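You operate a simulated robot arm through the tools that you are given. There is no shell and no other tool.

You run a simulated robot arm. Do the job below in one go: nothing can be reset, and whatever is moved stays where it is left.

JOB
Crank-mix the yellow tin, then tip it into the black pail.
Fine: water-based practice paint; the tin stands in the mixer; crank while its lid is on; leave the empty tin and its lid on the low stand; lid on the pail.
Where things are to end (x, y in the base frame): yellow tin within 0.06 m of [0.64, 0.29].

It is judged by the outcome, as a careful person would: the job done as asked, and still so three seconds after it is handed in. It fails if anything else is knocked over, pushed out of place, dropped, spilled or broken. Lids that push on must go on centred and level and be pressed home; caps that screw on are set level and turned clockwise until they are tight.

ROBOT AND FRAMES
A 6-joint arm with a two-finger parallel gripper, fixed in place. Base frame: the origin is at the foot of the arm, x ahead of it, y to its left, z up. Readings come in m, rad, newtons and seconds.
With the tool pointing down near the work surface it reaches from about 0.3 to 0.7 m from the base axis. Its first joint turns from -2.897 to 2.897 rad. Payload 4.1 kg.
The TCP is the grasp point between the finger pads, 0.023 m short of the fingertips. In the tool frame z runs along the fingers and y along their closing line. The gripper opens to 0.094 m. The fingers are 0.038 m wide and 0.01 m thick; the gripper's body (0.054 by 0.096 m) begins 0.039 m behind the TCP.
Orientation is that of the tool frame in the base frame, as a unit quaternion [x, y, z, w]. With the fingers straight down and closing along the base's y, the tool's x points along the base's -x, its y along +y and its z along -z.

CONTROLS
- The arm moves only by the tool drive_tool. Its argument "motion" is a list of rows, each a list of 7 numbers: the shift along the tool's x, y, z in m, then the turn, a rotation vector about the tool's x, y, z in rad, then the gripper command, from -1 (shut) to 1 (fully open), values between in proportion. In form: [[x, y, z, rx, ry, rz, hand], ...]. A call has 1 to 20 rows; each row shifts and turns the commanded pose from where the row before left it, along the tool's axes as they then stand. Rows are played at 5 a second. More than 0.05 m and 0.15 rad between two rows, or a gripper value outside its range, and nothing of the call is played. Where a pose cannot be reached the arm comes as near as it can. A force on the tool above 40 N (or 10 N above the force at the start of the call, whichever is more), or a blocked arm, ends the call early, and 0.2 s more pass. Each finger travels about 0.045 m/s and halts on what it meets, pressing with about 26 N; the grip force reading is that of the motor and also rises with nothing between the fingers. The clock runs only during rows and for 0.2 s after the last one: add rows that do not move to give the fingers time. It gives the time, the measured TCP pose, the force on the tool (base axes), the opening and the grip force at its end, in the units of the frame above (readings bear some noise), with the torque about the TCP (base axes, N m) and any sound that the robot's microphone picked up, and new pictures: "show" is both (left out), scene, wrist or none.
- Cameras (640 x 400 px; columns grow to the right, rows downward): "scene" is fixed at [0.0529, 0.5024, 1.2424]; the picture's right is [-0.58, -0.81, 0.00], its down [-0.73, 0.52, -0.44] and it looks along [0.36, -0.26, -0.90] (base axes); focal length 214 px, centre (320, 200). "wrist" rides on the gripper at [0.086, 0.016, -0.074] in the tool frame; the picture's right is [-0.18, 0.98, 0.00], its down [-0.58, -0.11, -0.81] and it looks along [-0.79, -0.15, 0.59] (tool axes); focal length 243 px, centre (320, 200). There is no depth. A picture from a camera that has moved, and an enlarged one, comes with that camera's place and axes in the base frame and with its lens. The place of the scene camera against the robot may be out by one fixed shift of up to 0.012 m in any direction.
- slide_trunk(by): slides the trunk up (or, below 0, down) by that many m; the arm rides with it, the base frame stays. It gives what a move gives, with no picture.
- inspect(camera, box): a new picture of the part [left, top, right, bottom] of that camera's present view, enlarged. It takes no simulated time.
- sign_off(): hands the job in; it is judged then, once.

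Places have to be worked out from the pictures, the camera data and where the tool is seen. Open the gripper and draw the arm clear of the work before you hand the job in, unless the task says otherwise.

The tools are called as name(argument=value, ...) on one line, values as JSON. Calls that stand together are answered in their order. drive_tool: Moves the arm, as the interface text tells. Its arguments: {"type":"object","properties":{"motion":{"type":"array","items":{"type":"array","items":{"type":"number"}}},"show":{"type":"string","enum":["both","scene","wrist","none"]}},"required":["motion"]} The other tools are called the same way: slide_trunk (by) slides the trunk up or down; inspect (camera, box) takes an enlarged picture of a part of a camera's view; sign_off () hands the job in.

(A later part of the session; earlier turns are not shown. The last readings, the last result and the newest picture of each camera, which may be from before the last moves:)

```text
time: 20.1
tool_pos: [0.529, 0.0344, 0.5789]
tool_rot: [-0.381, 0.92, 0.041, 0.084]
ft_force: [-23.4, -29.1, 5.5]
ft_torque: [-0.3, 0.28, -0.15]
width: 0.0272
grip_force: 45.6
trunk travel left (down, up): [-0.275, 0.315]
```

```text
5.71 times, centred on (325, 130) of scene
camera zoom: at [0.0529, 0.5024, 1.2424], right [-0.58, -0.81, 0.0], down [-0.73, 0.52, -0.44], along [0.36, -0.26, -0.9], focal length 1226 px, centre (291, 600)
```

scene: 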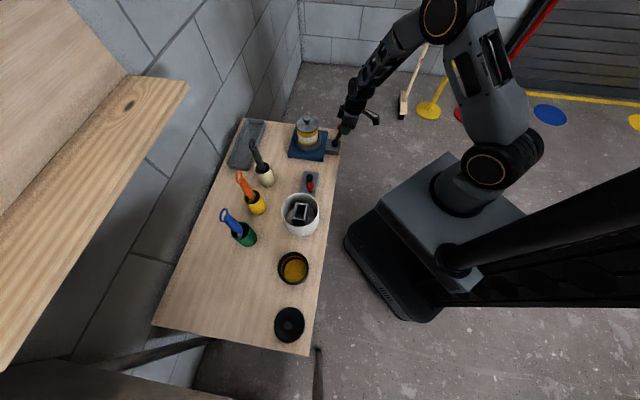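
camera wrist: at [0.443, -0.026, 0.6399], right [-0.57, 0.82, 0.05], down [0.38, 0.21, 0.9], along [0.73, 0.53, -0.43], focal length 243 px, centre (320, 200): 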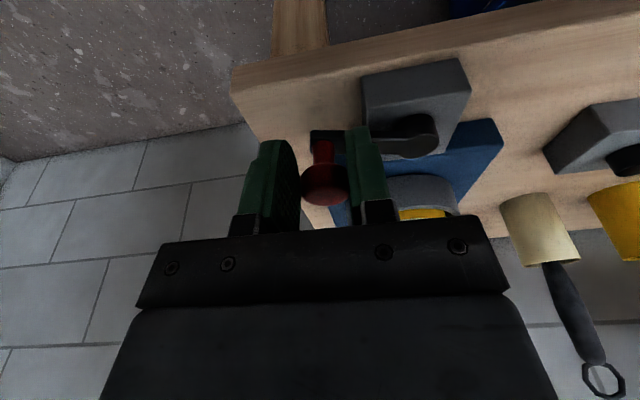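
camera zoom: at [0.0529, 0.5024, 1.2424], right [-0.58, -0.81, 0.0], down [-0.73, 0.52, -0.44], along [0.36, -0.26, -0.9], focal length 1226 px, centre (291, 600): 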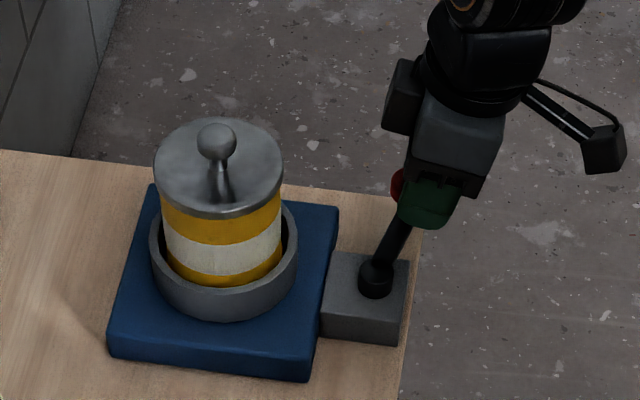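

The stop fits a travel limit: the crank started about 75° to one side of the outward direction and halted about 75° to the other. So this is a back-and-forth crank, kept clear of the tin. I'll swing it back the other way.

drive_tool(motion=[[0.00762, 0.00226, -0.00155, 0, 0, 0, -1], [0.00942, 0.00448, -0.00191, 0, 0, 0, -1], [0.00851, 0.00608, -0.00172, 0, 0, 0, -1], [0.00734, 0.00749, -0.00149, 0, 0, 0, -1], [0.00596, 0.00868, -0.00121, 0, 0, 0, -1], [0.00439, 0.00961, -0.00089, 0, 0, 0, -1], [0.0027, 0.01024, -0.00055, 0, 0, 0, -1], [0.0009, 0.01055, -0.00018, 0, 0, 0, -1], [0, 0, 0, 0, 0, 0, -1]], show="both")

inspect(camera="scene", box=[285, 95, 365, 165])

```text
time: 22.1
tool_pos: [0.4534, 0.0456, 0.5814]
tool_rot: [-0.381, 0.92, 0.042, 0.084]
ft_force: [2.6, -1.2, -3.0]
ft_torque: [0.16, -0.13, -0.17]
width: 0.027
grip_force: 45.1
trunk travel left (down, up): [-0.275, 0.315]
camera wrist: at [0.373, -0.0131, 0.6392], right [-0.57, 0.82, 0.05], down [0.38, 0.21, 0.9], along [0.73, 0.53, -0.43], focal length 243 px, centre (320, 200)
```

scene: 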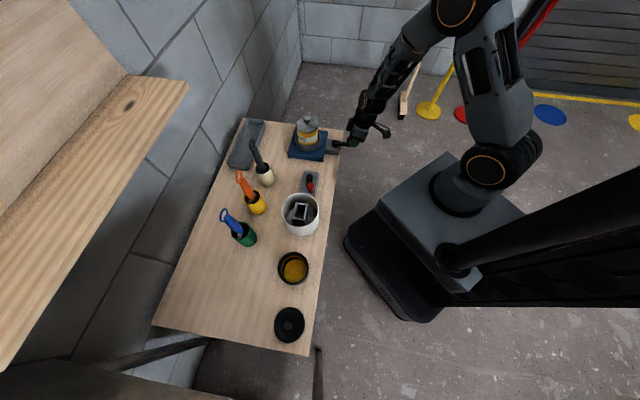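
wrist: 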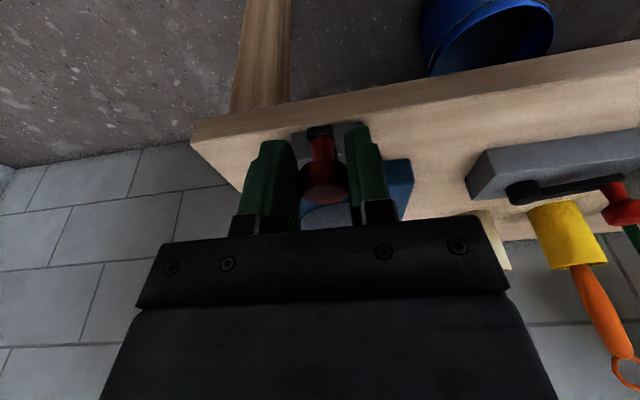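

```text
5.71 times, centred on (325, 130) of scene
camera zoom: at [0.0529, 0.5024, 1.2424], right [-0.58, -0.81, 0.0], down [-0.73, 0.52, -0.44], along [0.36, -0.26, -0.9], focal length 1226 px, centre (291, 600)
```

zoom: 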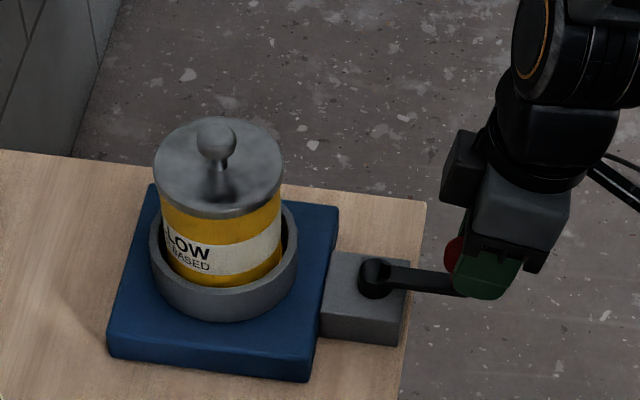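

The crank turns freely with low force. I'll continue to the other end of its travel.

drive_tool(motion=[[-0.0009, 0.01055, 0.00018, 0, 0, 0, -1], [-0.0027, 0.01024, 0.00055, 0, 0, 0, -1], [-0.00439, 0.00961, 0.00089, 0, 0, 0, -1], [-0.00596, 0.00868, 0.00121, 0, 0, 0, -1], [-0.00734, 0.00749, 0.00149, 0, 0, 0, -1], [-0.00851, 0.00608, 0.00172, 0, 0, 0, -1], [-0.00942, 0.00448, 0.00191, 0, 0, 0, -1], [0, 0, 0, 0, 0, 0, -1]], show="none")

inspect(camera="scene", box=[285, 95, 365, 165])

```text
time: 23.9
tool_pos: [0.4434, 0.1137, 0.5827]
tool_rot: [-0.38, 0.92, 0.042, 0.085]
ft_force: [8.5, -11.2, -8.1]
ft_torque: [-0.22, -0.02, -0.6]
width: 0.0274
grip_force: 44.5
trunk travel left (down, up): [-0.275, 0.315]
```

```text
5.71 times, centred on (325, 130) of scene
camera zoom: at [0.0529, 0.5024, 1.2424], right [-0.58, -0.81, 0.0], down [-0.73, 0.52, -0.44], along [0.36, -0.26, -0.9], focal length 1226 px, centre (291, 600)
```

zoom: 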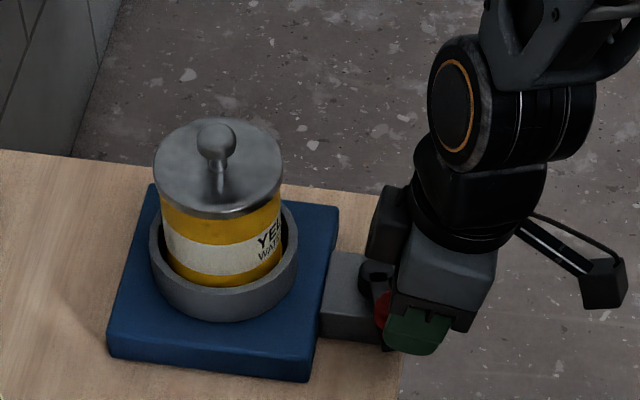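

The crank is back at its start angle and the label returned with it. I'll test gently whether the crank goes past its start angle in this direction.

drive_tool(motion=[[-0.00495, 0.0016, 0.001, 0, 0, 0, -1], [-0.00508, 0.00115, 0.00103, 0, 0, 0, -1], [0, 0, 0, 0, 0, 0, -1]], show="none")

```text
time: 24.4
tool_pos: [0.445, 0.1172, 0.5824]
tool_rot: [-0.379, 0.921, 0.041, 0.083]
ft_force: [1.5, -35.2, 4.9]
ft_torque: [-0.87, -0.02, -0.59]
width: 0.0271
grip_force: 45.3
trunk travel left (down, up): [-0.275, 0.315]
stopped in row 2: the force on the tool passed its limit at 45 N (the readings are from after the stop); the commanded pose is now the measured one
```

It's blocked there as well, so the crank swings between two stops about 145° apart. I'll stroke it back and forth through nearly its full range, with the lid on, to mix.

drive_tool(motion=[[0.0169, -0.00695, -0.00316, 0, 0, 0, -1], [0.01123, -0.0092, -0.0021, 0, 0, 0, -1], [0.00873, -0.01168, -0.00163, 0, 0, 0, -1], [0.00571, -0.01347, -0.00107, 0, 0, 0, -1], [0.00237, -0.01447, -0.00044, 0, 0, 0, -1], [-0.00111, -0.01462, 0.00021, 0, 0, 0, -1], [-0.00454, -0.01392, 0.00085, 0, 0, 0, -1], [-0.0077, -0.0124, 0.00144, 0, 0, 0, -1], [-0.01039, -0.01016, 0.00194, 0, 0, 0, -1], [-0.01249, -0.00732, 0.00234, 0, 0, 0, -1], [0, 0, 0, 0, 0, 0, -1]], show="none")

inspect(camera="scene", box=[285, 95, 365, 165])

```text
time: 26.8
tool_pos: [0.5183, 0.0319, 0.5815]
tool_rot: [-0.38, 0.92, 0.04, 0.084]
ft_force: [-6.1, 6.8, -3.1]
ft_torque: [-0.04, 0.14, 0.34]
width: 0.0271
grip_force: 45.4
trunk travel left (down, up): [-0.275, 0.315]
```

```text
5.71 times, centred on (325, 130) of scene
camera zoom: at [0.0529, 0.5024, 1.2424], right [-0.58, -0.81, 0.0], down [-0.73, 0.52, -0.44], along [0.36, -0.26, -0.9], focal length 1226 px, centre (291, 600)
```

zoom: 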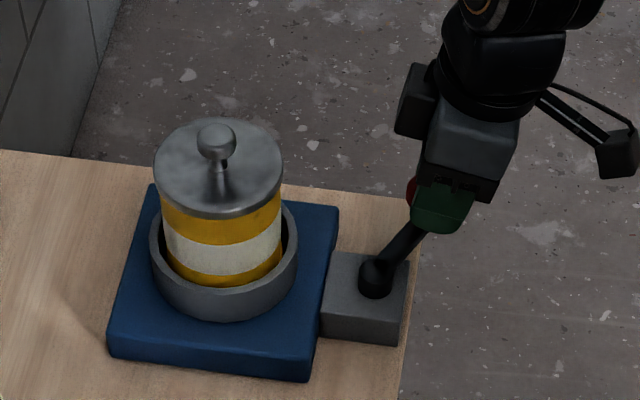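

That was a smooth full stroke with low forces. I'll keep going with repeated strokes.

drive_tool(motion=[[0.01249, 0.00732, -0.00234, 0, 0, 0, -1], [0.01039, 0.01016, -0.00194, 0, 0, 0, -1], [0.0077, 0.0124, -0.00144, 0, 0, 0, -1], [0.00454, 0.01392, -0.00085, 0, 0, 0, -1], [0.00111, 0.01462, -0.00021, 0, 0, 0, -1], [-0.00237, 0.01447, 0.00044, 0, 0, 0, -1], [-0.00571, 0.01347, 0.00107, 0, 0, 0, -1], [-0.00873, 0.01168, 0.00163, 0, 0, 0, -1], [-0.01123, 0.0092, 0.0021, 0, 0, 0, -1], [-0.01307, 0.00619, 0.00245, 0, 0, 0, -1], [0.01307, -0.00619, -0.00245, 0, 0, 0, -1], [0.01123, -0.0092, -0.0021, 0, 0, 0, -1], [0.00873, -0.01168, -0.00163, 0, 0, 0, -1], [0.00571, -0.01347, -0.00107, 0, 0, 0, -1], [0.00237, -0.01447, -0.00044, 0, 0, 0, -1], [-0.00111, -0.01462, 0.00021, 0, 0, 0, -1], [-0.00454, -0.01392, 0.00085, 0, 0, 0, -1], [-0.0077, -0.0124, 0.00144, 0, 0, 0, -1], [-0.01039, -0.01016, 0.00194, 0, 0, 0, -1], [-0.01249, -0.00732, 0.00234, 0, 0, 0, -1]], show="none")

```text
time: 31.0
tool_pos: [0.519, 0.0313, 0.5816]
tool_rot: [-0.38, 0.92, 0.041, 0.084]
ft_force: [-11.1, 5.1, 1.7]
ft_torque: [0.06, 0.12, 0.6]
width: 0.0271
grip_force: 44.9
trunk travel left (down, up): [-0.275, 0.315]
```

Everything is stable. Next is another round of strokes.

drive_tool(motion=[[0.01249, 0.00732, -0.00234, 0, 0, 0, -1], [0.01039, 0.01016, -0.00194, 0, 0, 0, -1], [0.0077, 0.0124, -0.00144, 0, 0, 0, -1], [0.00454, 0.01392, -0.00085, 0, 0, 0, -1], [0.00111, 0.01462, -0.00021, 0, 0, 0, -1], [-0.00237, 0.01447, 0.00044, 0, 0, 0, -1], [-0.00571, 0.01347, 0.00107, 0, 0, 0, -1], [-0.00873, 0.01168, 0.00163, 0, 0, 0, -1], [-0.01123, 0.0092, 0.0021, 0, 0, 0, -1], [-0.01307, 0.00619, 0.00245, 0, 0, 0, -1], [0.01307, -0.00619, -0.00245, 0, 0, 0, -1], [0.01123, -0.0092, -0.0021, 0, 0, 0, -1], [0.00873, -0.01168, -0.00163, 0, 0, 0, -1], [0.00571, -0.01347, -0.00107, 0, 0, 0, -1], [0.00237, -0.01447, -0.00044, 0, 0, 0, -1], [-0.00111, -0.01462, 0.00021, 0, 0, 0, -1], [-0.00454, -0.01392, 0.00085, 0, 0, 0, -1], [-0.0077, -0.0124, 0.00144, 0, 0, 0, -1], [-0.01039, -0.01016, 0.00194, 0, 0, 0, -1], [-0.01249, -0.00732, 0.00234, 0, 0, 0, -1]], show="none")

```text
time: 33.9
tool_pos: [0.4285, 0.07, 0.5808]
tool_rot: [-0.381, 0.92, 0.047, 0.073]
ft_force: [-22.1, -6.1, 18.5]
ft_torque: [0.07, 0.05, 0.05]
width: 0.0242
grip_force: 44.9
trunk travel left (down, up): [-0.275, 0.315]
stopped in row 14: the force on the tool passed its limit at 44 N (the readings are from after the stop); the commanded pose is now the measured one
```

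The grip width dropped to 0.024 and the force limit tripped, so the cap may be slipping out at the front edge. I'll take a look.

inspect(camera="wrist", box=[250, 60, 450, 210])

inspect(camera="scene", box=[285, 95, 365, 165])

```text
2.67 times, centred on (350, 135) of wrist
camera zoom: at [0.3489, 0.013, 0.6405], right [-0.57, 0.82, 0.06], down [0.4, 0.21, 0.89], along [0.72, 0.53, -0.45], focal length 647 px, centre (240, 373)
```

zoom: 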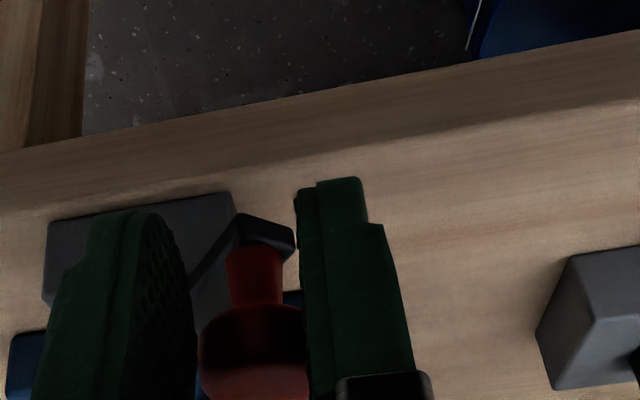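

```text
5.71 times, centred on (325, 130) of scene
camera zoom: at [0.0529, 0.5024, 1.2424], right [-0.58, -0.81, 0.0], down [-0.73, 0.52, -0.44], along [0.36, -0.26, -0.9], focal length 1226 px, centre (291, 600)
```

zoom: 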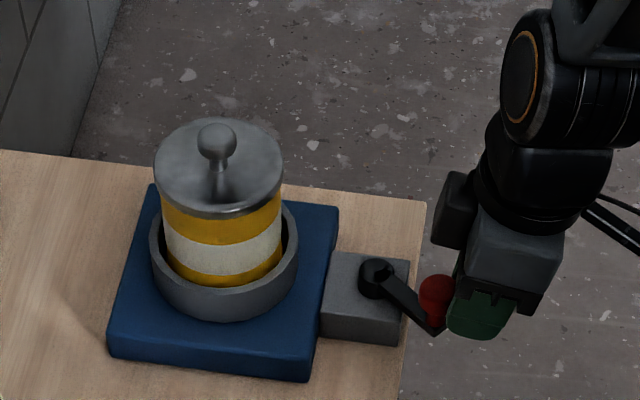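

The cap slid to the very front edge of the pads. Since the crank never swings toward the tin, I can grip it centrally instead. I'll open and look where the cap is.

drive_tool(motion=[[0, 0, 0, 0, 0, 0, 0.2], [0, 0, 0, 0, 0, 0, 0.2], [0, 0, 0, 0, 0, 0, 0.2], [0, 0, 0, 0, 0, 0, 0.2]], show="wrist")

inspect(camera="wrist", box=[250, 60, 450, 210])

```text
time: 34.9
tool_pos: [0.4321, 0.0725, 0.5806]
tool_rot: [-0.38, 0.921, 0.045, 0.076]
ft_force: [-0.9, -0.3, 0.9]
ft_torque: [0.0, -0.01, 0.04]
width: 0.0565
grip_force: 0.0
trunk travel left (down, up): [-0.275, 0.315]
camera wrist: at [0.3517, 0.0137, 0.6396], right [-0.57, 0.82, 0.06], down [0.4, 0.21, 0.89], along [0.72, 0.53, -0.45], focal length 243 px, centre (320, 200)
```

wrist: 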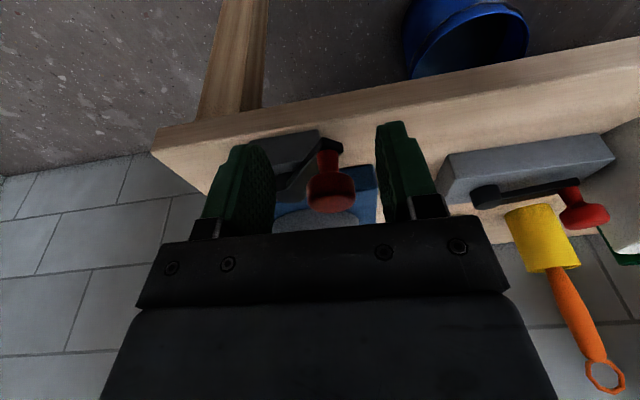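

```text
2.67 times, centred on (350, 135) of wrist
camera zoom: at [0.3517, 0.0137, 0.6396], right [-0.57, 0.82, 0.06], down [0.4, 0.21, 0.89], along [0.72, 0.53, -0.45], focal length 647 px, centre (240, 373)
```

zoom: 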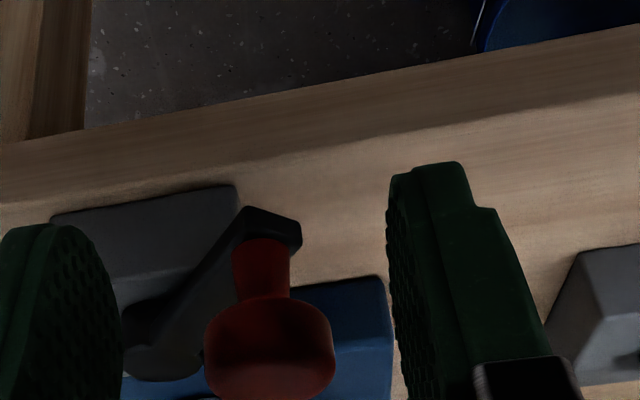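

The cap sits about 21 mm ahead of the grasp point. I'll move the fingers forward so it's centred on the pads, then grip again.

drive_tool(motion=[[-0.0095, 0.0012, 0, 0, 0, 0, 0.2], [-0.0095, 0.0011, 0, 0, 0, 0, 0.2], [0, 0, 0, 0, 0, 0, 0.2], [0, 0, 0, 0, 0, 0, -1], [0, 0, 0, 0, 0, 0, -1], [0, 0, 0, 0, 0, 0, -1], [0, 0, 0, 0, 0, 0, -1], [0, 0, 0, 0, 0, 0, -1]], show="wrist")

inspect(camera="scene", box=[285, 95, 365, 165])

```text
time: 36.7
tool_pos: [0.4441, 0.0866, 0.5839]
tool_rot: [-0.381, 0.92, 0.046, 0.076]
ft_force: [1.0, 0.2, -2.2]
ft_torque: [0.05, -0.01, 0.04]
width: 0.0272
grip_force: 45.4
trunk travel left (down, up): [-0.275, 0.315]
camera wrist: at [0.3636, 0.0284, 0.6428], right [-0.57, 0.82, 0.06], down [0.4, 0.21, 0.89], along [0.72, 0.53, -0.45], focal length 243 px, centre (320, 200)
```

wrist: 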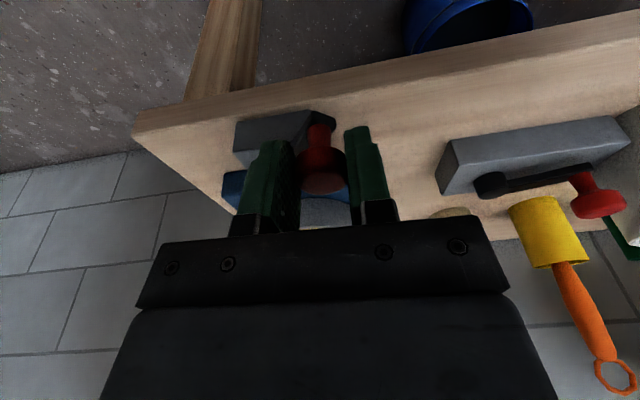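

```text
5.71 times, centred on (325, 130) of scene
camera zoom: at [0.0529, 0.5024, 1.2424], right [-0.58, -0.81, 0.0], down [-0.73, 0.52, -0.44], along [0.36, -0.26, -0.9], focal length 1226 px, centre (291, 600)
```

zoom: 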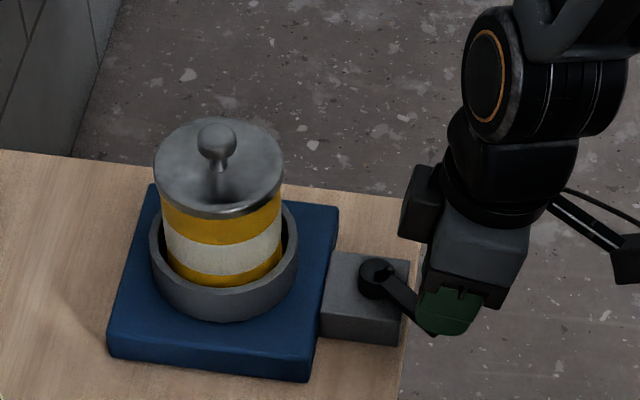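

I have a solid central grip on the cap again (width 0.027). I'll resume the strokes, first to the far end and then all the way back.

drive_tool(motion=[[0.00679, -0.01189, -0.00122, 0, 0, 0, -1], [0.00396, -0.01303, -0.00071, 0, 0, 0, -1], [0.00099, -0.01371, -0.00018, 0, 0, 0, -1], [-0.00205, -0.01348, 0.00037, 0, 0, 0, -1], [-0.005, -0.01277, 0.0009, 0, 0, 0, -1], [-0.00763, -0.01122, 0.00137, 0, 0, 0, -1], [-0.00999, -0.00926, 0.00179, 0, 0, 0, -1], [-0.01169, -0.00671, 0.0021, 0, 0, 0, -1], [0, 0, 0, 0, 0, 0, -1]], show="none")

```text
time: 38.7
tool_pos: [0.5267, 0.0396, 0.5813]
tool_rot: [-0.382, 0.92, 0.046, 0.076]
ft_force: [-12.5, 5.6, 4.9]
ft_torque: [-0.21, 0.54, 0.54]
width: 0.027
grip_force: 45.0
trunk travel left (down, up): [-0.275, 0.315]
```

Forces are fine. I'll do a full back-and-forth now.

drive_tool(motion=[[0.01251, 0.00732, -0.00224, 0, 0, 0, -1], [0.0104, 0.01016, -0.00187, 0, 0, 0, -1], [0.0077, 0.0124, -0.00138, 0, 0, 0, -1], [0.00455, 0.01392, -0.00082, 0, 0, 0, -1], [0.00111, 0.01462, -0.0002, 0, 0, 0, -1], [-0.00237, 0.01447, 0.00043, 0, 0, 0, -1], [-0.00572, 0.01347, 0.00103, 0, 0, 0, -1], [-0.00874, 0.01168, 0.00157, 0, 0, 0, -1], [-0.01124, 0.0092, 0.00202, 0, 0, 0, -1], [-0.01309, 0.00619, 0.00235, 0, 0, 0, -1], [0.01309, -0.00619, -0.00235, 0, 0, 0, -1], [0.01124, -0.0092, -0.00202, 0, 0, 0, -1], [0.00874, -0.01168, -0.00157, 0, 0, 0, -1], [0.00572, -0.01347, -0.00103, 0, 0, 0, -1], [0.00237, -0.01447, -0.00043, 0, 0, 0, -1], [-0.00111, -0.01462, 0.0002, 0, 0, 0, -1], [-0.00455, -0.01392, 0.00082, 0, 0, 0, -1], [-0.0077, -0.0124, 0.00138, 0, 0, 0, -1], [-0.0104, -0.01016, 0.00187, 0, 0, 0, -1], [-0.01251, -0.00732, 0.00224, 0, 0, 0, -1]], show="none")

inspect(camera="wrist", box=[250, 60, 450, 210])

```text
time: 42.9
tool_pos: [0.5269, 0.0402, 0.582]
tool_rot: [-0.381, 0.921, 0.044, 0.075]
ft_force: [-8.5, 4.7, 4.2]
ft_torque: [0.1, 0.03, 0.4]
width: 0.0272
grip_force: 44.9
trunk travel left (down, up): [-0.275, 0.315]
```

```text
2.67 times, centred on (350, 135) of wrist
camera zoom: at [0.4463, -0.0183, 0.6415], right [-0.57, 0.82, 0.06], down [0.4, 0.21, 0.89], along [0.72, 0.53, -0.45], focal length 647 px, centre (240, 373)
```

zoom: 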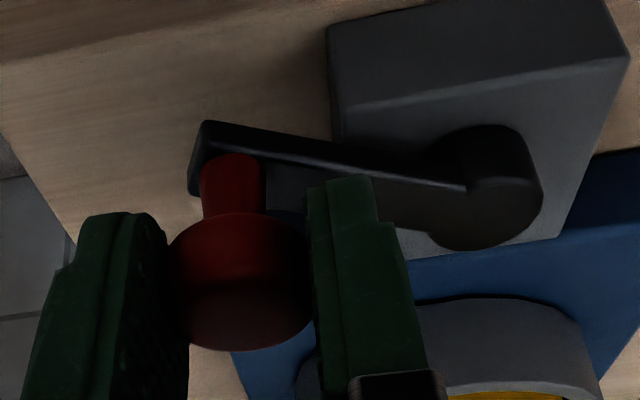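

The grip is holding well. I'll keep stroking to make sure it's thoroughly mixed.

drive_tool(motion=[[0.01251, 0.00732, -0.00224, 0, 0, 0, -1], [0.0104, 0.01016, -0.00187, 0, 0, 0, -1], [0.0077, 0.0124, -0.00138, 0, 0, 0, -1], [0.00455, 0.01392, -0.00082, 0, 0, 0, -1], [0.00111, 0.01462, -0.0002, 0, 0, 0, -1], [-0.00237, 0.01447, 0.00043, 0, 0, 0, -1], [-0.00572, 0.01347, 0.00103, 0, 0, 0, -1], [-0.00874, 0.01168, 0.00157, 0, 0, 0, -1], [-0.01124, 0.0092, 0.00202, 0, 0, 0, -1], [-0.01309, 0.00619, 0.00235, 0, 0, 0, -1], [0.01309, -0.00619, -0.00235, 0, 0, 0, -1], [0.01124, -0.0092, -0.00202, 0, 0, 0, -1], [0.00874, -0.01168, -0.00157, 0, 0, 0, -1], [0.00572, -0.01347, -0.00103, 0, 0, 0, -1], [0.00237, -0.01447, -0.00043, 0, 0, 0, -1], [-0.00111, -0.01462, 0.0002, 0, 0, 0, -1], [-0.00455, -0.01392, 0.00082, 0, 0, 0, -1], [-0.0077, -0.0124, 0.00138, 0, 0, 0, -1], [-0.0104, -0.01016, 0.00187, 0, 0, 0, -1], [-0.01251, -0.00732, 0.00224, 0, 0, 0, -1]], show="none")

```text
time: 47.1
tool_pos: [0.527, 0.0401, 0.5808]
tool_rot: [-0.381, 0.92, 0.045, 0.077]
ft_force: [-6.4, 2.3, 6.1]
ft_torque: [0.07, -0.13, 0.35]
width: 0.0269
grip_force: 45.2
trunk travel left (down, up): [-0.275, 0.315]
```

Readings are still steady. Here's another round trip.

drive_tool(motion=[[0.01251, 0.00732, -0.00224, 0, 0, 0, -1], [0.0104, 0.01016, -0.00187, 0, 0, 0, -1], [0.0077, 0.0124, -0.00138, 0, 0, 0, -1], [0.00455, 0.01392, -0.00082, 0, 0, 0, -1], [0.00111, 0.01462, -0.0002, 0, 0, 0, -1], [-0.00237, 0.01447, 0.00043, 0, 0, 0, -1], [-0.00572, 0.01347, 0.00103, 0, 0, 0, -1], [-0.00874, 0.01168, 0.00157, 0, 0, 0, -1], [-0.01124, 0.0092, 0.00202, 0, 0, 0, -1], [-0.01309, 0.00619, 0.00235, 0, 0, 0, -1], [0.01309, -0.00619, -0.00235, 0, 0, 0, -1], [0.01124, -0.0092, -0.00202, 0, 0, 0, -1], [0.00874, -0.01168, -0.00157, 0, 0, 0, -1], [0.00572, -0.01347, -0.00103, 0, 0, 0, -1], [0.00237, -0.01447, -0.00043, 0, 0, 0, -1], [-0.00111, -0.01462, 0.0002, 0, 0, 0, -1], [-0.00455, -0.01392, 0.00082, 0, 0, 0, -1], [-0.0077, -0.0124, 0.00138, 0, 0, 0, -1], [-0.0104, -0.01016, 0.00187, 0, 0, 0, -1], [-0.01251, -0.00732, 0.00224, 0, 0, 0, -1]], show="none")

```text
time: 51.3
tool_pos: [0.5283, 0.0417, 0.5818]
tool_rot: [-0.381, 0.92, 0.045, 0.077]
ft_force: [-5.4, -0.2, 11.6]
ft_torque: [-0.21, 0.12, 0.33]
width: 0.027
grip_force: 44.6
trunk travel left (down, up): [-0.275, 0.315]
```

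I'll do one more full round trip and then a last return stroke to near its original angle.

drive_tool(motion=[[0.01251, 0.00732, -0.00224, 0, 0, 0, -1], [0.0104, 0.01016, -0.00187, 0, 0, 0, -1], [0.0077, 0.0124, -0.00138, 0, 0, 0, -1], [0.00455, 0.01392, -0.00082, 0, 0, 0, -1], [0.00111, 0.01462, -0.0002, 0, 0, 0, -1], [-0.00237, 0.01447, 0.00043, 0, 0, 0, -1], [-0.00572, 0.01347, 0.00103, 0, 0, 0, -1], [-0.00874, 0.01168, 0.00157, 0, 0, 0, -1], [-0.01124, 0.0092, 0.00202, 0, 0, 0, -1], [-0.01309, 0.00619, 0.00235, 0, 0, 0, -1], [0.01309, -0.00619, -0.00235, 0, 0, 0, -1], [0.01124, -0.0092, -0.00202, 0, 0, 0, -1], [0.00874, -0.01168, -0.00157, 0, 0, 0, -1], [0.00572, -0.01347, -0.00103, 0, 0, 0, -1], [0.00237, -0.01447, -0.00043, 0, 0, 0, -1], [-0.00111, -0.01462, 0.0002, 0, 0, 0, -1], [-0.00455, -0.01392, 0.00082, 0, 0, 0, -1], [-0.0077, -0.0124, 0.00138, 0, 0, 0, -1], [-0.0104, -0.01016, 0.00187, 0, 0, 0, -1], [-0.01251, -0.00732, 0.00224, 0, 0, 0, -1]], show="none")

drive_tool(motion=[[0.01251, 0.00732, -0.00224, 0, 0, 0, -1], [0.0104, 0.01016, -0.00187, 0, 0, 0, -1], [0.0077, 0.0124, -0.00138, 0, 0, 0, -1], [0.00455, 0.01392, -0.00082, 0, 0, 0, -1], [0.00111, 0.01462, -0.0002, 0, 0, 0, -1], [-0.00237, 0.01447, 0.00043, 0, 0, 0, -1], [-0.00572, 0.01347, 0.00103, 0, 0, 0, -1], [-0.00874, 0.01168, 0.00157, 0, 0, 0, -1], [-0.01124, 0.0092, 0.00202, 0, 0, 0, -1], [-0.01309, 0.00619, 0.00235, 0, 0, 0, -1], [0, 0, 0, 0, 0, 0, -1]], show="both")

```text
time: 55.5
tool_pos: [0.5267, 0.0401, 0.5806]
tool_rot: [-0.38, 0.921, 0.044, 0.075]
ft_force: [-8.7, 1.6, 7.1]
ft_torque: [-0.11, 0.12, 0.41]
width: 0.0272
grip_force: 45.1
trunk travel left (down, up): [-0.275, 0.315]
```

```text
time: 57.9
tool_pos: [0.4503, 0.1212, 0.584]
tool_rot: [-0.379, 0.921, 0.046, 0.077]
ft_force: [11.0, -34.8, 8.6]
ft_torque: [-0.85, -0.01, -0.47]
width: 0.027
grip_force: 44.7
trunk travel left (down, up): [-0.275, 0.315]
camera wrist: at [0.3699, 0.0637, 0.6428], right [-0.57, 0.82, 0.06], down [0.4, 0.21, 0.89], along [0.72, 0.53, -0.45], focal length 243 px, centre (320, 200)
```

scene: 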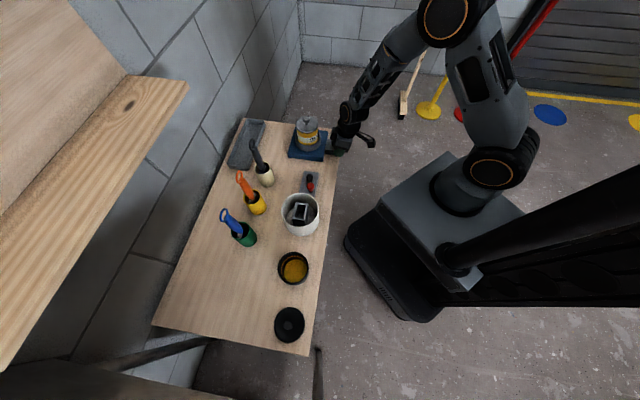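
wrist: 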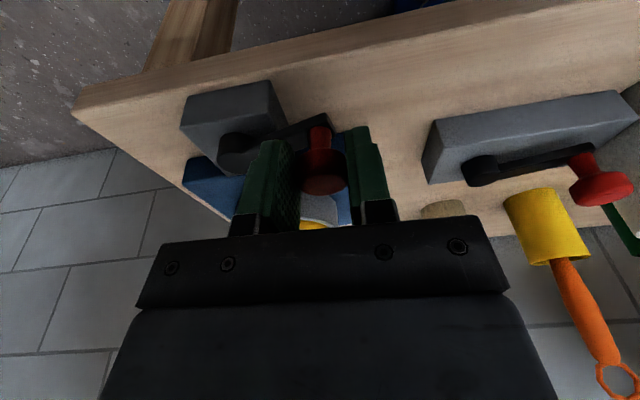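

About a dozen full strokes are done, and the crank is back at its starting stop. I'll ease off the stop, release the knob and rise.

drive_tool(motion=[[0.004, -0.002, -0.0008, 0, 0, 0, -1], [0, 0, 0, 0, 0, 0, -1], [0, 0, 0, 0, 0, 0, 0.2], [0, 0, 0, 0, 0, 0, 0.2], [0, 0, 0, 0, 0, 0, 0.2], [0, 0, 0, 0, 0, 0, 0.2], [-0.0018, 0, -0.01, 0, 0, 0, 0.2], [-0.0036, 0, -0.02, 0, 0, 0, 0.2], [-0.0053, 0, -0.0295, 0, 0, 0, 0.2], [-0.0053, 0, -0.0295, 0, 0, 0, 0.2], [-0.0053, 0, -0.0295, 0, 0, 0, 0.2], [-0.0053, 0, -0.0295, 0, 0, 0, 0.2], [0, 0, 0, 0, 0, 0, 0.2]], show="both")

inspect(camera="scene", box=[285, 95, 365, 165])

```text
time: 60.7
tool_pos: [0.451, 0.1176, 0.7348]
tool_rot: [-0.381, 0.92, 0.046, 0.075]
ft_force: [1.2, 0.3, -0.9]
ft_torque: [0.02, 0.04, -0.03]
width: 0.0562
grip_force: 0.0
trunk travel left (down, up): [-0.275, 0.315]
camera wrist: at [0.3705, 0.0592, 0.7946], right [-0.57, 0.82, 0.06], down [0.4, 0.21, 0.89], along [0.72, 0.53, -0.45], focal length 243 px, centre (320, 200)
```

scene: 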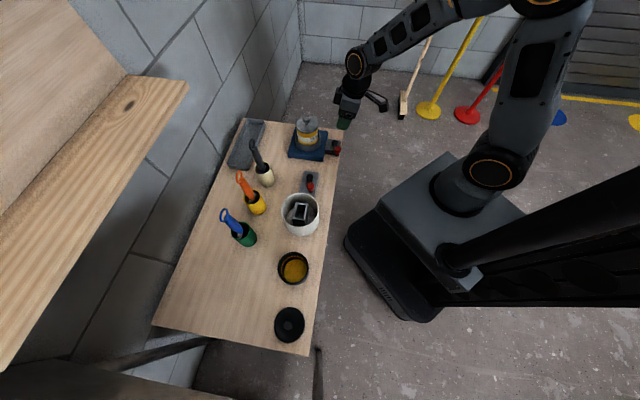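
wrist: 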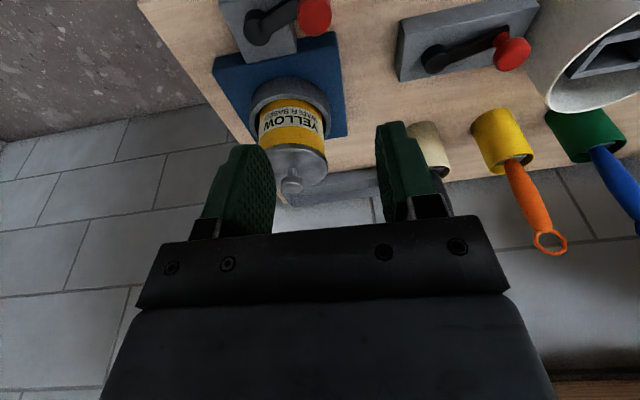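

```text
5.71 times, centred on (325, 130) of scene
camera zoom: at [0.0529, 0.5024, 1.2424], right [-0.58, -0.81, 0.0], down [-0.73, 0.52, -0.44], along [0.36, -0.26, -0.9], focal length 1226 px, centre (291, 600)
```

zoom: 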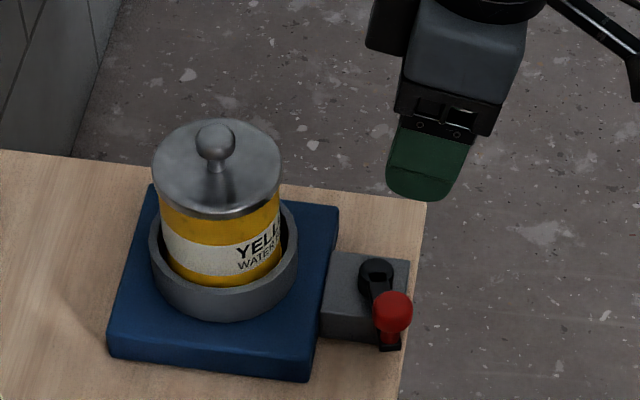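

The mixing is done and nothing looks disturbed. Next is the tin's lid, so I'll zoom in on it to fix the knob position.

inspect(camera="wrist", box=[220, 60, 380, 210])

inspect(camera="scene", box=[290, 105, 330, 155])

```text
2.67 times, centred on (300, 135) of wrist
camera zoom: at [0.3705, 0.0592, 0.7946], right [-0.57, 0.82, 0.06], down [0.4, 0.21, 0.89], along [0.72, 0.53, -0.45], focal length 647 px, centre (373, 373)
```

zoom: 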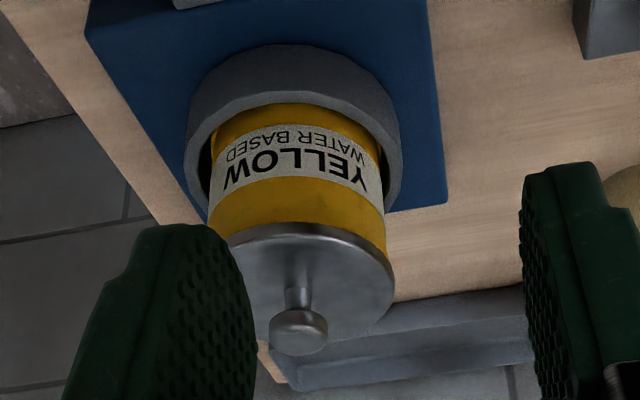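

```text
8.00 times, centred on (310, 130) of scene
camera zoom: at [0.0529, 0.5024, 1.2424], right [-0.58, -0.81, 0.0], down [-0.73, 0.52, -0.44], along [0.36, -0.26, -0.9], focal length 1716 px, centre (400, 760)
```

zoom: 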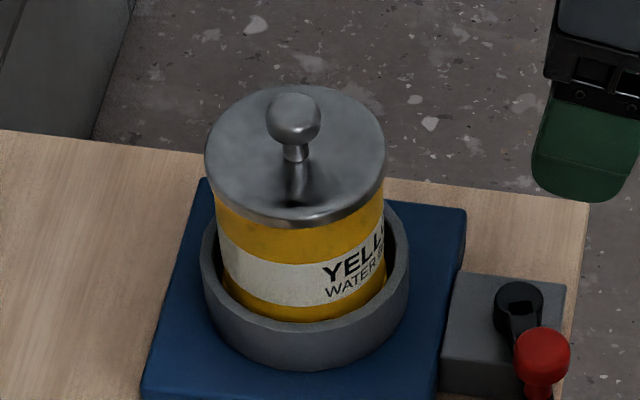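

The lid knob's ball centre is at about (0.587, 0.178, 0.648), with the lid top near 0.62. I'll bring the tool back to vertical and move above the lid knob.

drive_tool(motion=[[0, 0, 0, 0, 0.09, 0, 0.2], [0, 0, 0, 0.028, 0.0875, 0, 0.2], [-0.0347, -0.0134, -0.0012, 0, 0, 0, 0.2], [-0.0347, -0.0134, -0.0012, 0, 0, 0, 0.2], [-0.0347, -0.0134, -0.0012, 0, 0, 0, 0.2], [-0.0347, -0.0134, -0.0012, 0, 0, 0, 0.2], [0, 0, 0, 0, 0, 0, 0.2], [0, 0, 0, 0, 0, 0, 0.2]], show="both")

inspect(camera="wrist", box=[220, 60, 420, 210])

inspect(camera="scene", box=[280, 85, 350, 155])

```text
time: 62.5
tool_pos: [0.5889, 0.1766, 0.7373]
tool_rot: [-0.383, 0.924, -0.001, -0.001]
ft_force: [-0.1, 0.7, -0.3]
ft_torque: [0.02, 0.01, 0.01]
width: 0.0564
grip_force: 0.1
trunk travel left (down, up): [-0.275, 0.315]
camera wrist: at [0.5154, 0.1286, 0.8128], right [-0.57, 0.82, 0.0], down [0.49, 0.34, 0.8], along [0.66, 0.45, -0.59], focal length 243 px, centre (320, 200)
```

scene: 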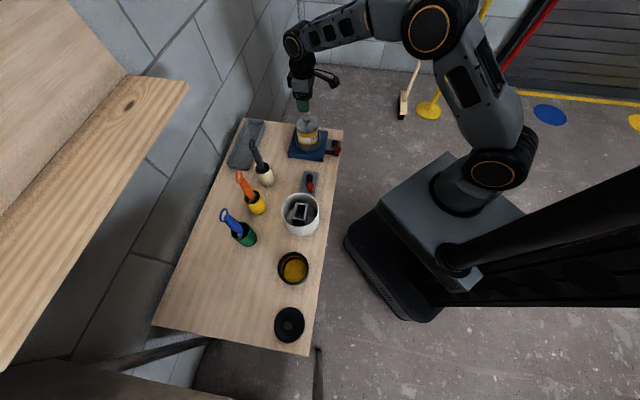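
wrist: 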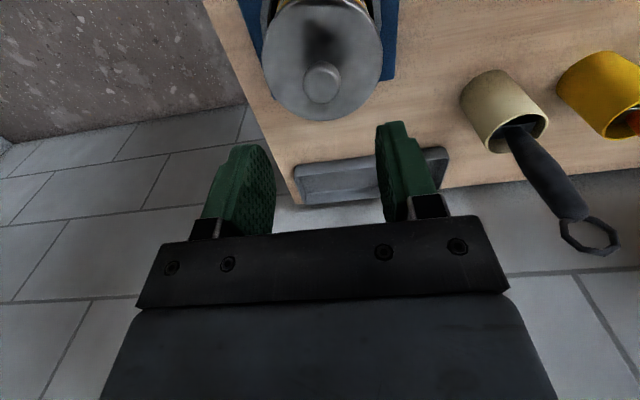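

```text
2.67 times, centred on (320, 135) of wrist
camera zoom: at [0.5154, 0.1286, 0.8128], right [-0.57, 0.82, 0.0], down [0.49, 0.34, 0.8], along [0.66, 0.45, -0.59], focal length 647 px, centre (320, 373)
```

zoom: 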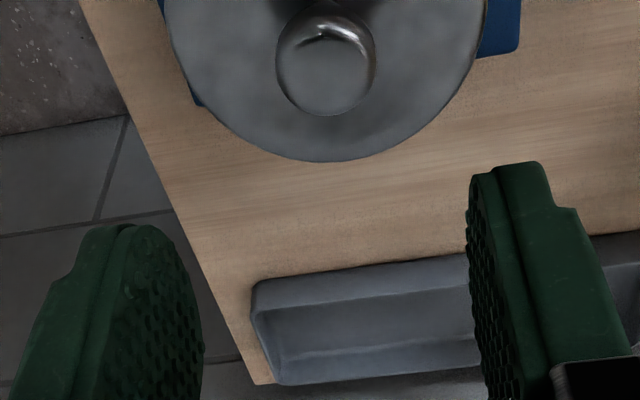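

```text
5.71 times, centred on (315, 120) of scene
camera zoom: at [0.0529, 0.5024, 1.2424], right [-0.58, -0.81, 0.0], down [-0.73, 0.52, -0.44], along [0.36, -0.26, -0.9], focal length 1226 px, centre (349, 657)
```

zoom: 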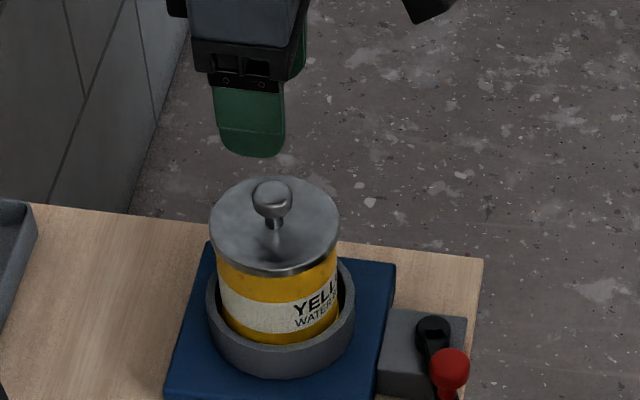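

The ball knob is almost exactly under the grasp point, about 87 mm below it. I'll go down and grip it.

drive_tool(motion=[[0, 0.0008, 0.03, 0, 0, 0, 0.2], [0, 0.0008, 0.03, 0, 0, 0, 0.1], [0, 0, 0.015, 0, 0, 0, 0.1], [0, 0, 0.0086, 0, 0, 0, 0.1], [0, 0, 0, 0, 0, 0, 0.1]], show="both")

inspect(camera="wrist", box=[220, 60, 420, 210])

inspect(camera="scene", box=[280, 85, 350, 155])

```text
time: 63.7
tool_pos: [0.5875, 0.1781, 0.6549]
tool_rot: [-0.383, 0.924, -0.002, -0.001]
ft_force: [-0.6, 0.2, -0.3]
ft_torque: [0.0, -0.03, 0.02]
width: 0.0515
grip_force: 0.0
trunk travel left (down, up): [-0.275, 0.315]
camera wrist: at [0.514, 0.1301, 0.7297], right [-0.57, 0.82, 0.0], down [0.49, 0.34, 0.8], along [0.66, 0.45, -0.59], focal length 243 px, centre (320, 200)
```

scene: 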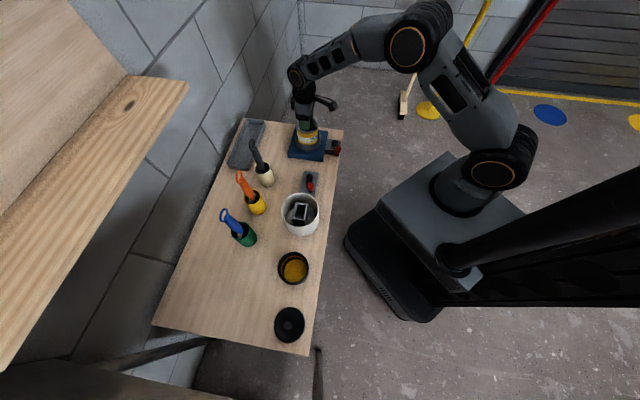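
wrist: 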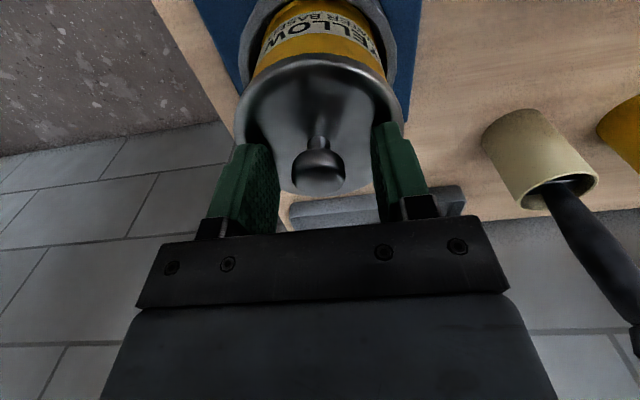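

```text
2.67 times, centred on (320, 135) of wrist
camera zoom: at [0.514, 0.1301, 0.7297], right [-0.57, 0.82, 0.0], down [0.49, 0.34, 0.8], along [0.66, 0.45, -0.59], focal length 647 px, centre (320, 373)
```

zoom: 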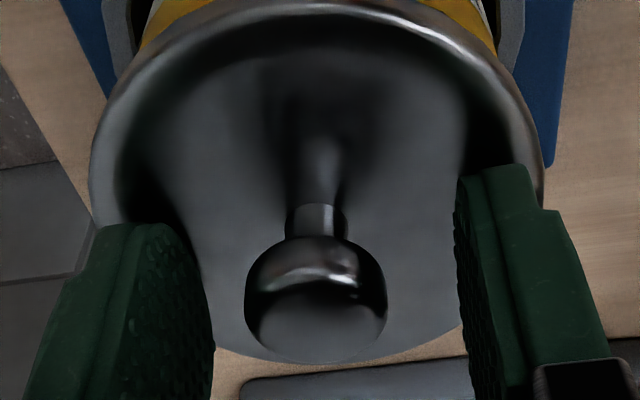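

```text
5.71 times, centred on (315, 120) of scene
camera zoom: at [0.0529, 0.5024, 1.2424], right [-0.58, -0.81, 0.0], down [-0.73, 0.52, -0.44], along [0.36, -0.26, -0.9], focal length 1226 px, centre (349, 657)
```

zoom: 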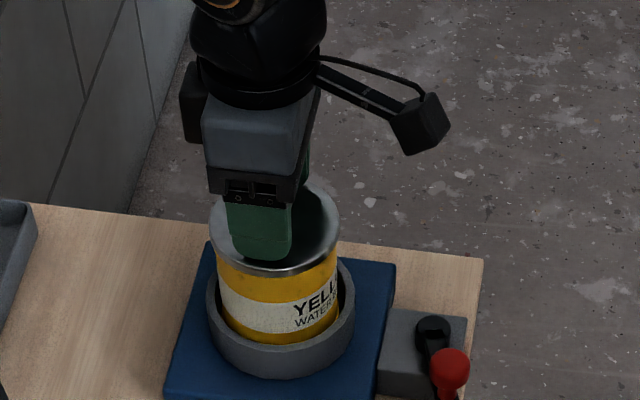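

The knob is centred between the pads and nothing is touching. I'll close on it.

drive_tool(motion=[[0, 0, 0, 0, 0, 0, -1], [0, 0, 0, 0, 0, 0, -1], [0, 0, 0, 0, 0, 0, -1], [0, 0, 0, 0, 0, 0, -1], [0, 0, 0, 0, 0, 0, -1]], show="none")

```text
time: 64.9
tool_pos: [0.5868, 0.1782, 0.655]
tool_rot: [-0.384, 0.924, -0.002, -0.002]
ft_force: [-0.6, -1.0, -0.9]
ft_torque: [-0.01, 0.02, -0.03]
width: 0.0243
grip_force: 26.1
trunk travel left (down, up): [-0.275, 0.315]
heard: snap
```

I heard a snap as the grip closed. I'll look before lifting.

inspect(camera="wrist", box=[220, 60, 420, 210])

inspect(camera="scene", box=[280, 85, 350, 155])

inspect(camera="scene", box=[140, 90, 360, 360])

```text
2.67 times, centred on (320, 135) of wrist
camera zoom: at [0.514, 0.1301, 0.73], right [-0.57, 0.82, 0.0], down [0.49, 0.34, 0.8], along [0.66, 0.45, -0.59], focal length 647 px, centre (320, 373)
```

zoom: 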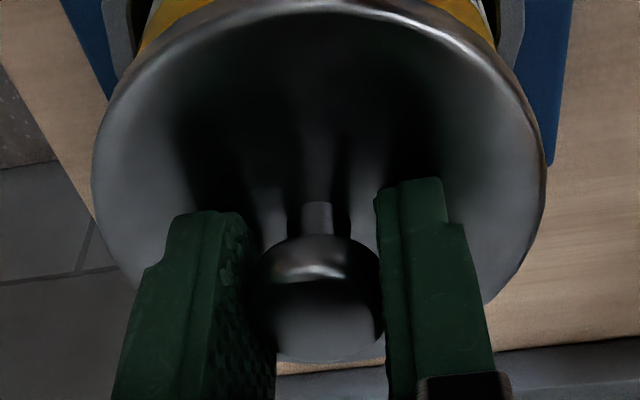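

```text
5.71 times, centred on (315, 120) of scene
camera zoom: at [0.0529, 0.5024, 1.2424], right [-0.58, -0.81, 0.0], down [-0.73, 0.52, -0.44], along [0.36, -0.26, -0.9], focal length 1226 px, centre (349, 657)
```

zoom: 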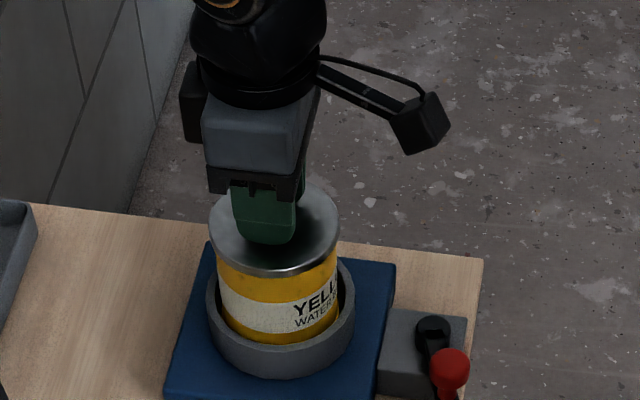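

```text
1.48 times, centred on (250, 225) of scene
camera zoom: at [0.0529, 0.5024, 1.2424], right [-0.58, -0.81, 0.0], down [-0.73, 0.52, -0.44], along [0.36, -0.26, -0.9], focal length 318 px, centre (424, 163)
```

zoom: 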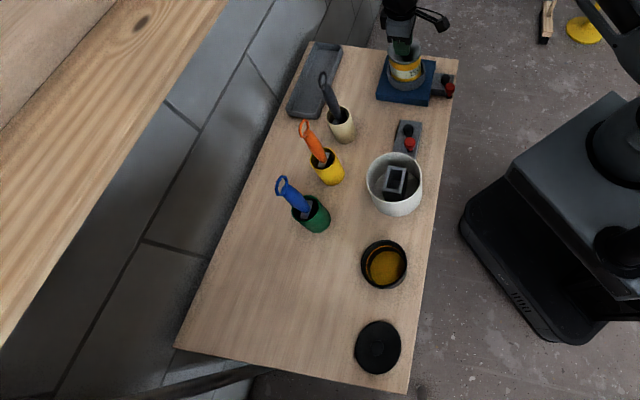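

The lid still looks seated, and the snap was probably its seal letting go. I'll lift slowly by 3 cm and check that only the lid comes up.

drive_tool(motion=[[0, 0, -0.004, 0, 0, 0, -1], [0, 0, -0.004, 0, 0, 0, -1], [0, 0, -0.006, 0, 0, 0, -1], [0, 0, -0.008, 0, 0, 0, -1], [0, 0, -0.008, 0, 0, 0, -1], [0, 0, 0, 0, 0, 0, -1]], show="both")

inspect(camera="scene", box=[280, 85, 350, 155])

inspect(camera="wrist", box=[220, 0, 420, 150])

```text
time: 66.3
tool_pos: [0.5864, 0.1794, 0.6842]
tool_rot: [-0.384, 0.923, -0.002, -0.001]
ft_force: [0.3, 1.3, -1.2]
ft_torque: [-0.03, 0.03, 0.01]
width: 0.0243
grip_force: 26.0
trunk travel left (down, up): [-0.275, 0.315]
camera wrist: at [0.5134, 0.1301, 0.7597], right [-0.57, 0.82, 0.0], down [0.49, 0.34, 0.8], along [0.66, 0.45, -0.59], focal length 243 px, centre (320, 200)
```

scene: 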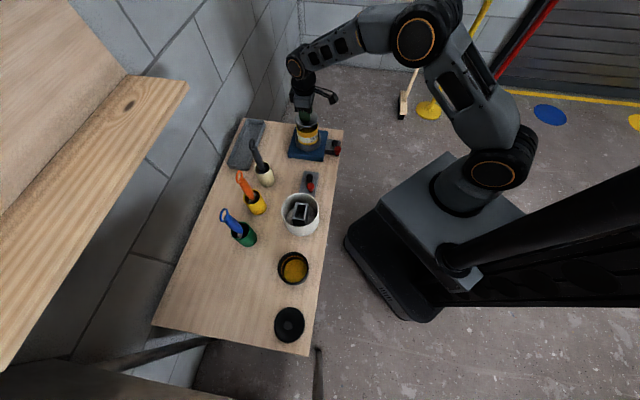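
wrist: 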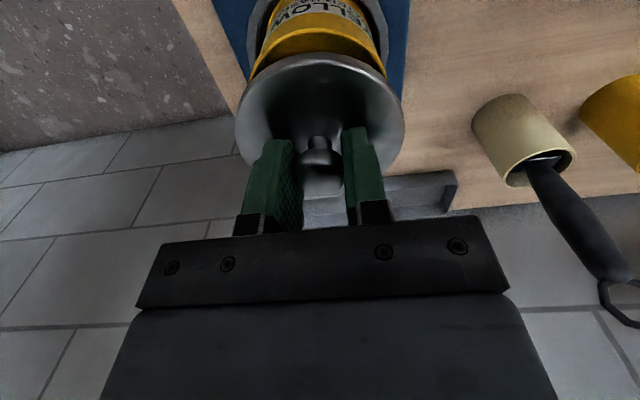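

```text
5.71 times, centred on (315, 120) of scene
camera zoom: at [0.0529, 0.5024, 1.2424], right [-0.58, -0.81, 0.0], down [-0.73, 0.52, -0.44], along [0.36, -0.26, -0.9], focal length 1226 px, centre (349, 657)
```

zoom: 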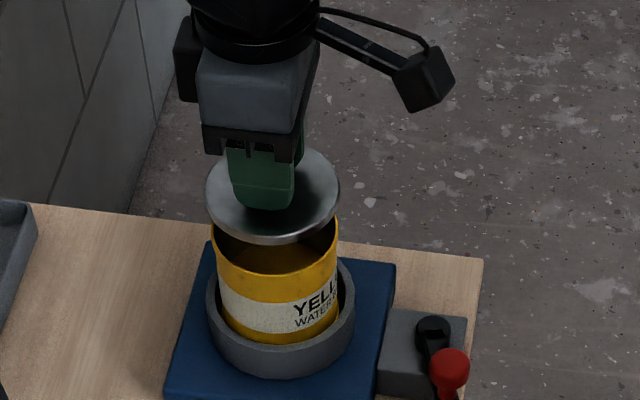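

```text
2.67 times, centred on (320, 75) of wrist
camera zoom: at [0.5134, 0.1301, 0.7597], right [-0.57, 0.82, 0.0], down [0.49, 0.34, 0.8], along [0.66, 0.45, -0.59], focal length 647 px, centre (320, 533)
```

zoom: 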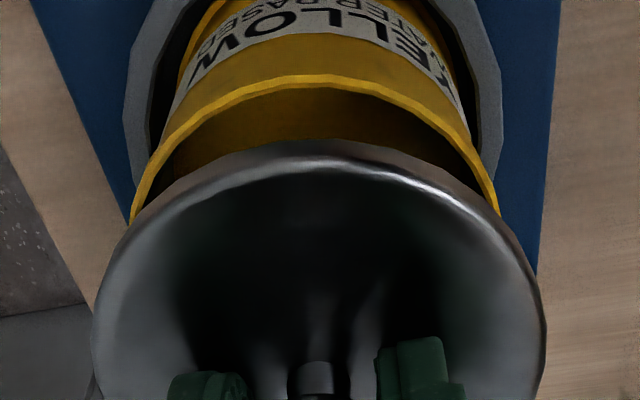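

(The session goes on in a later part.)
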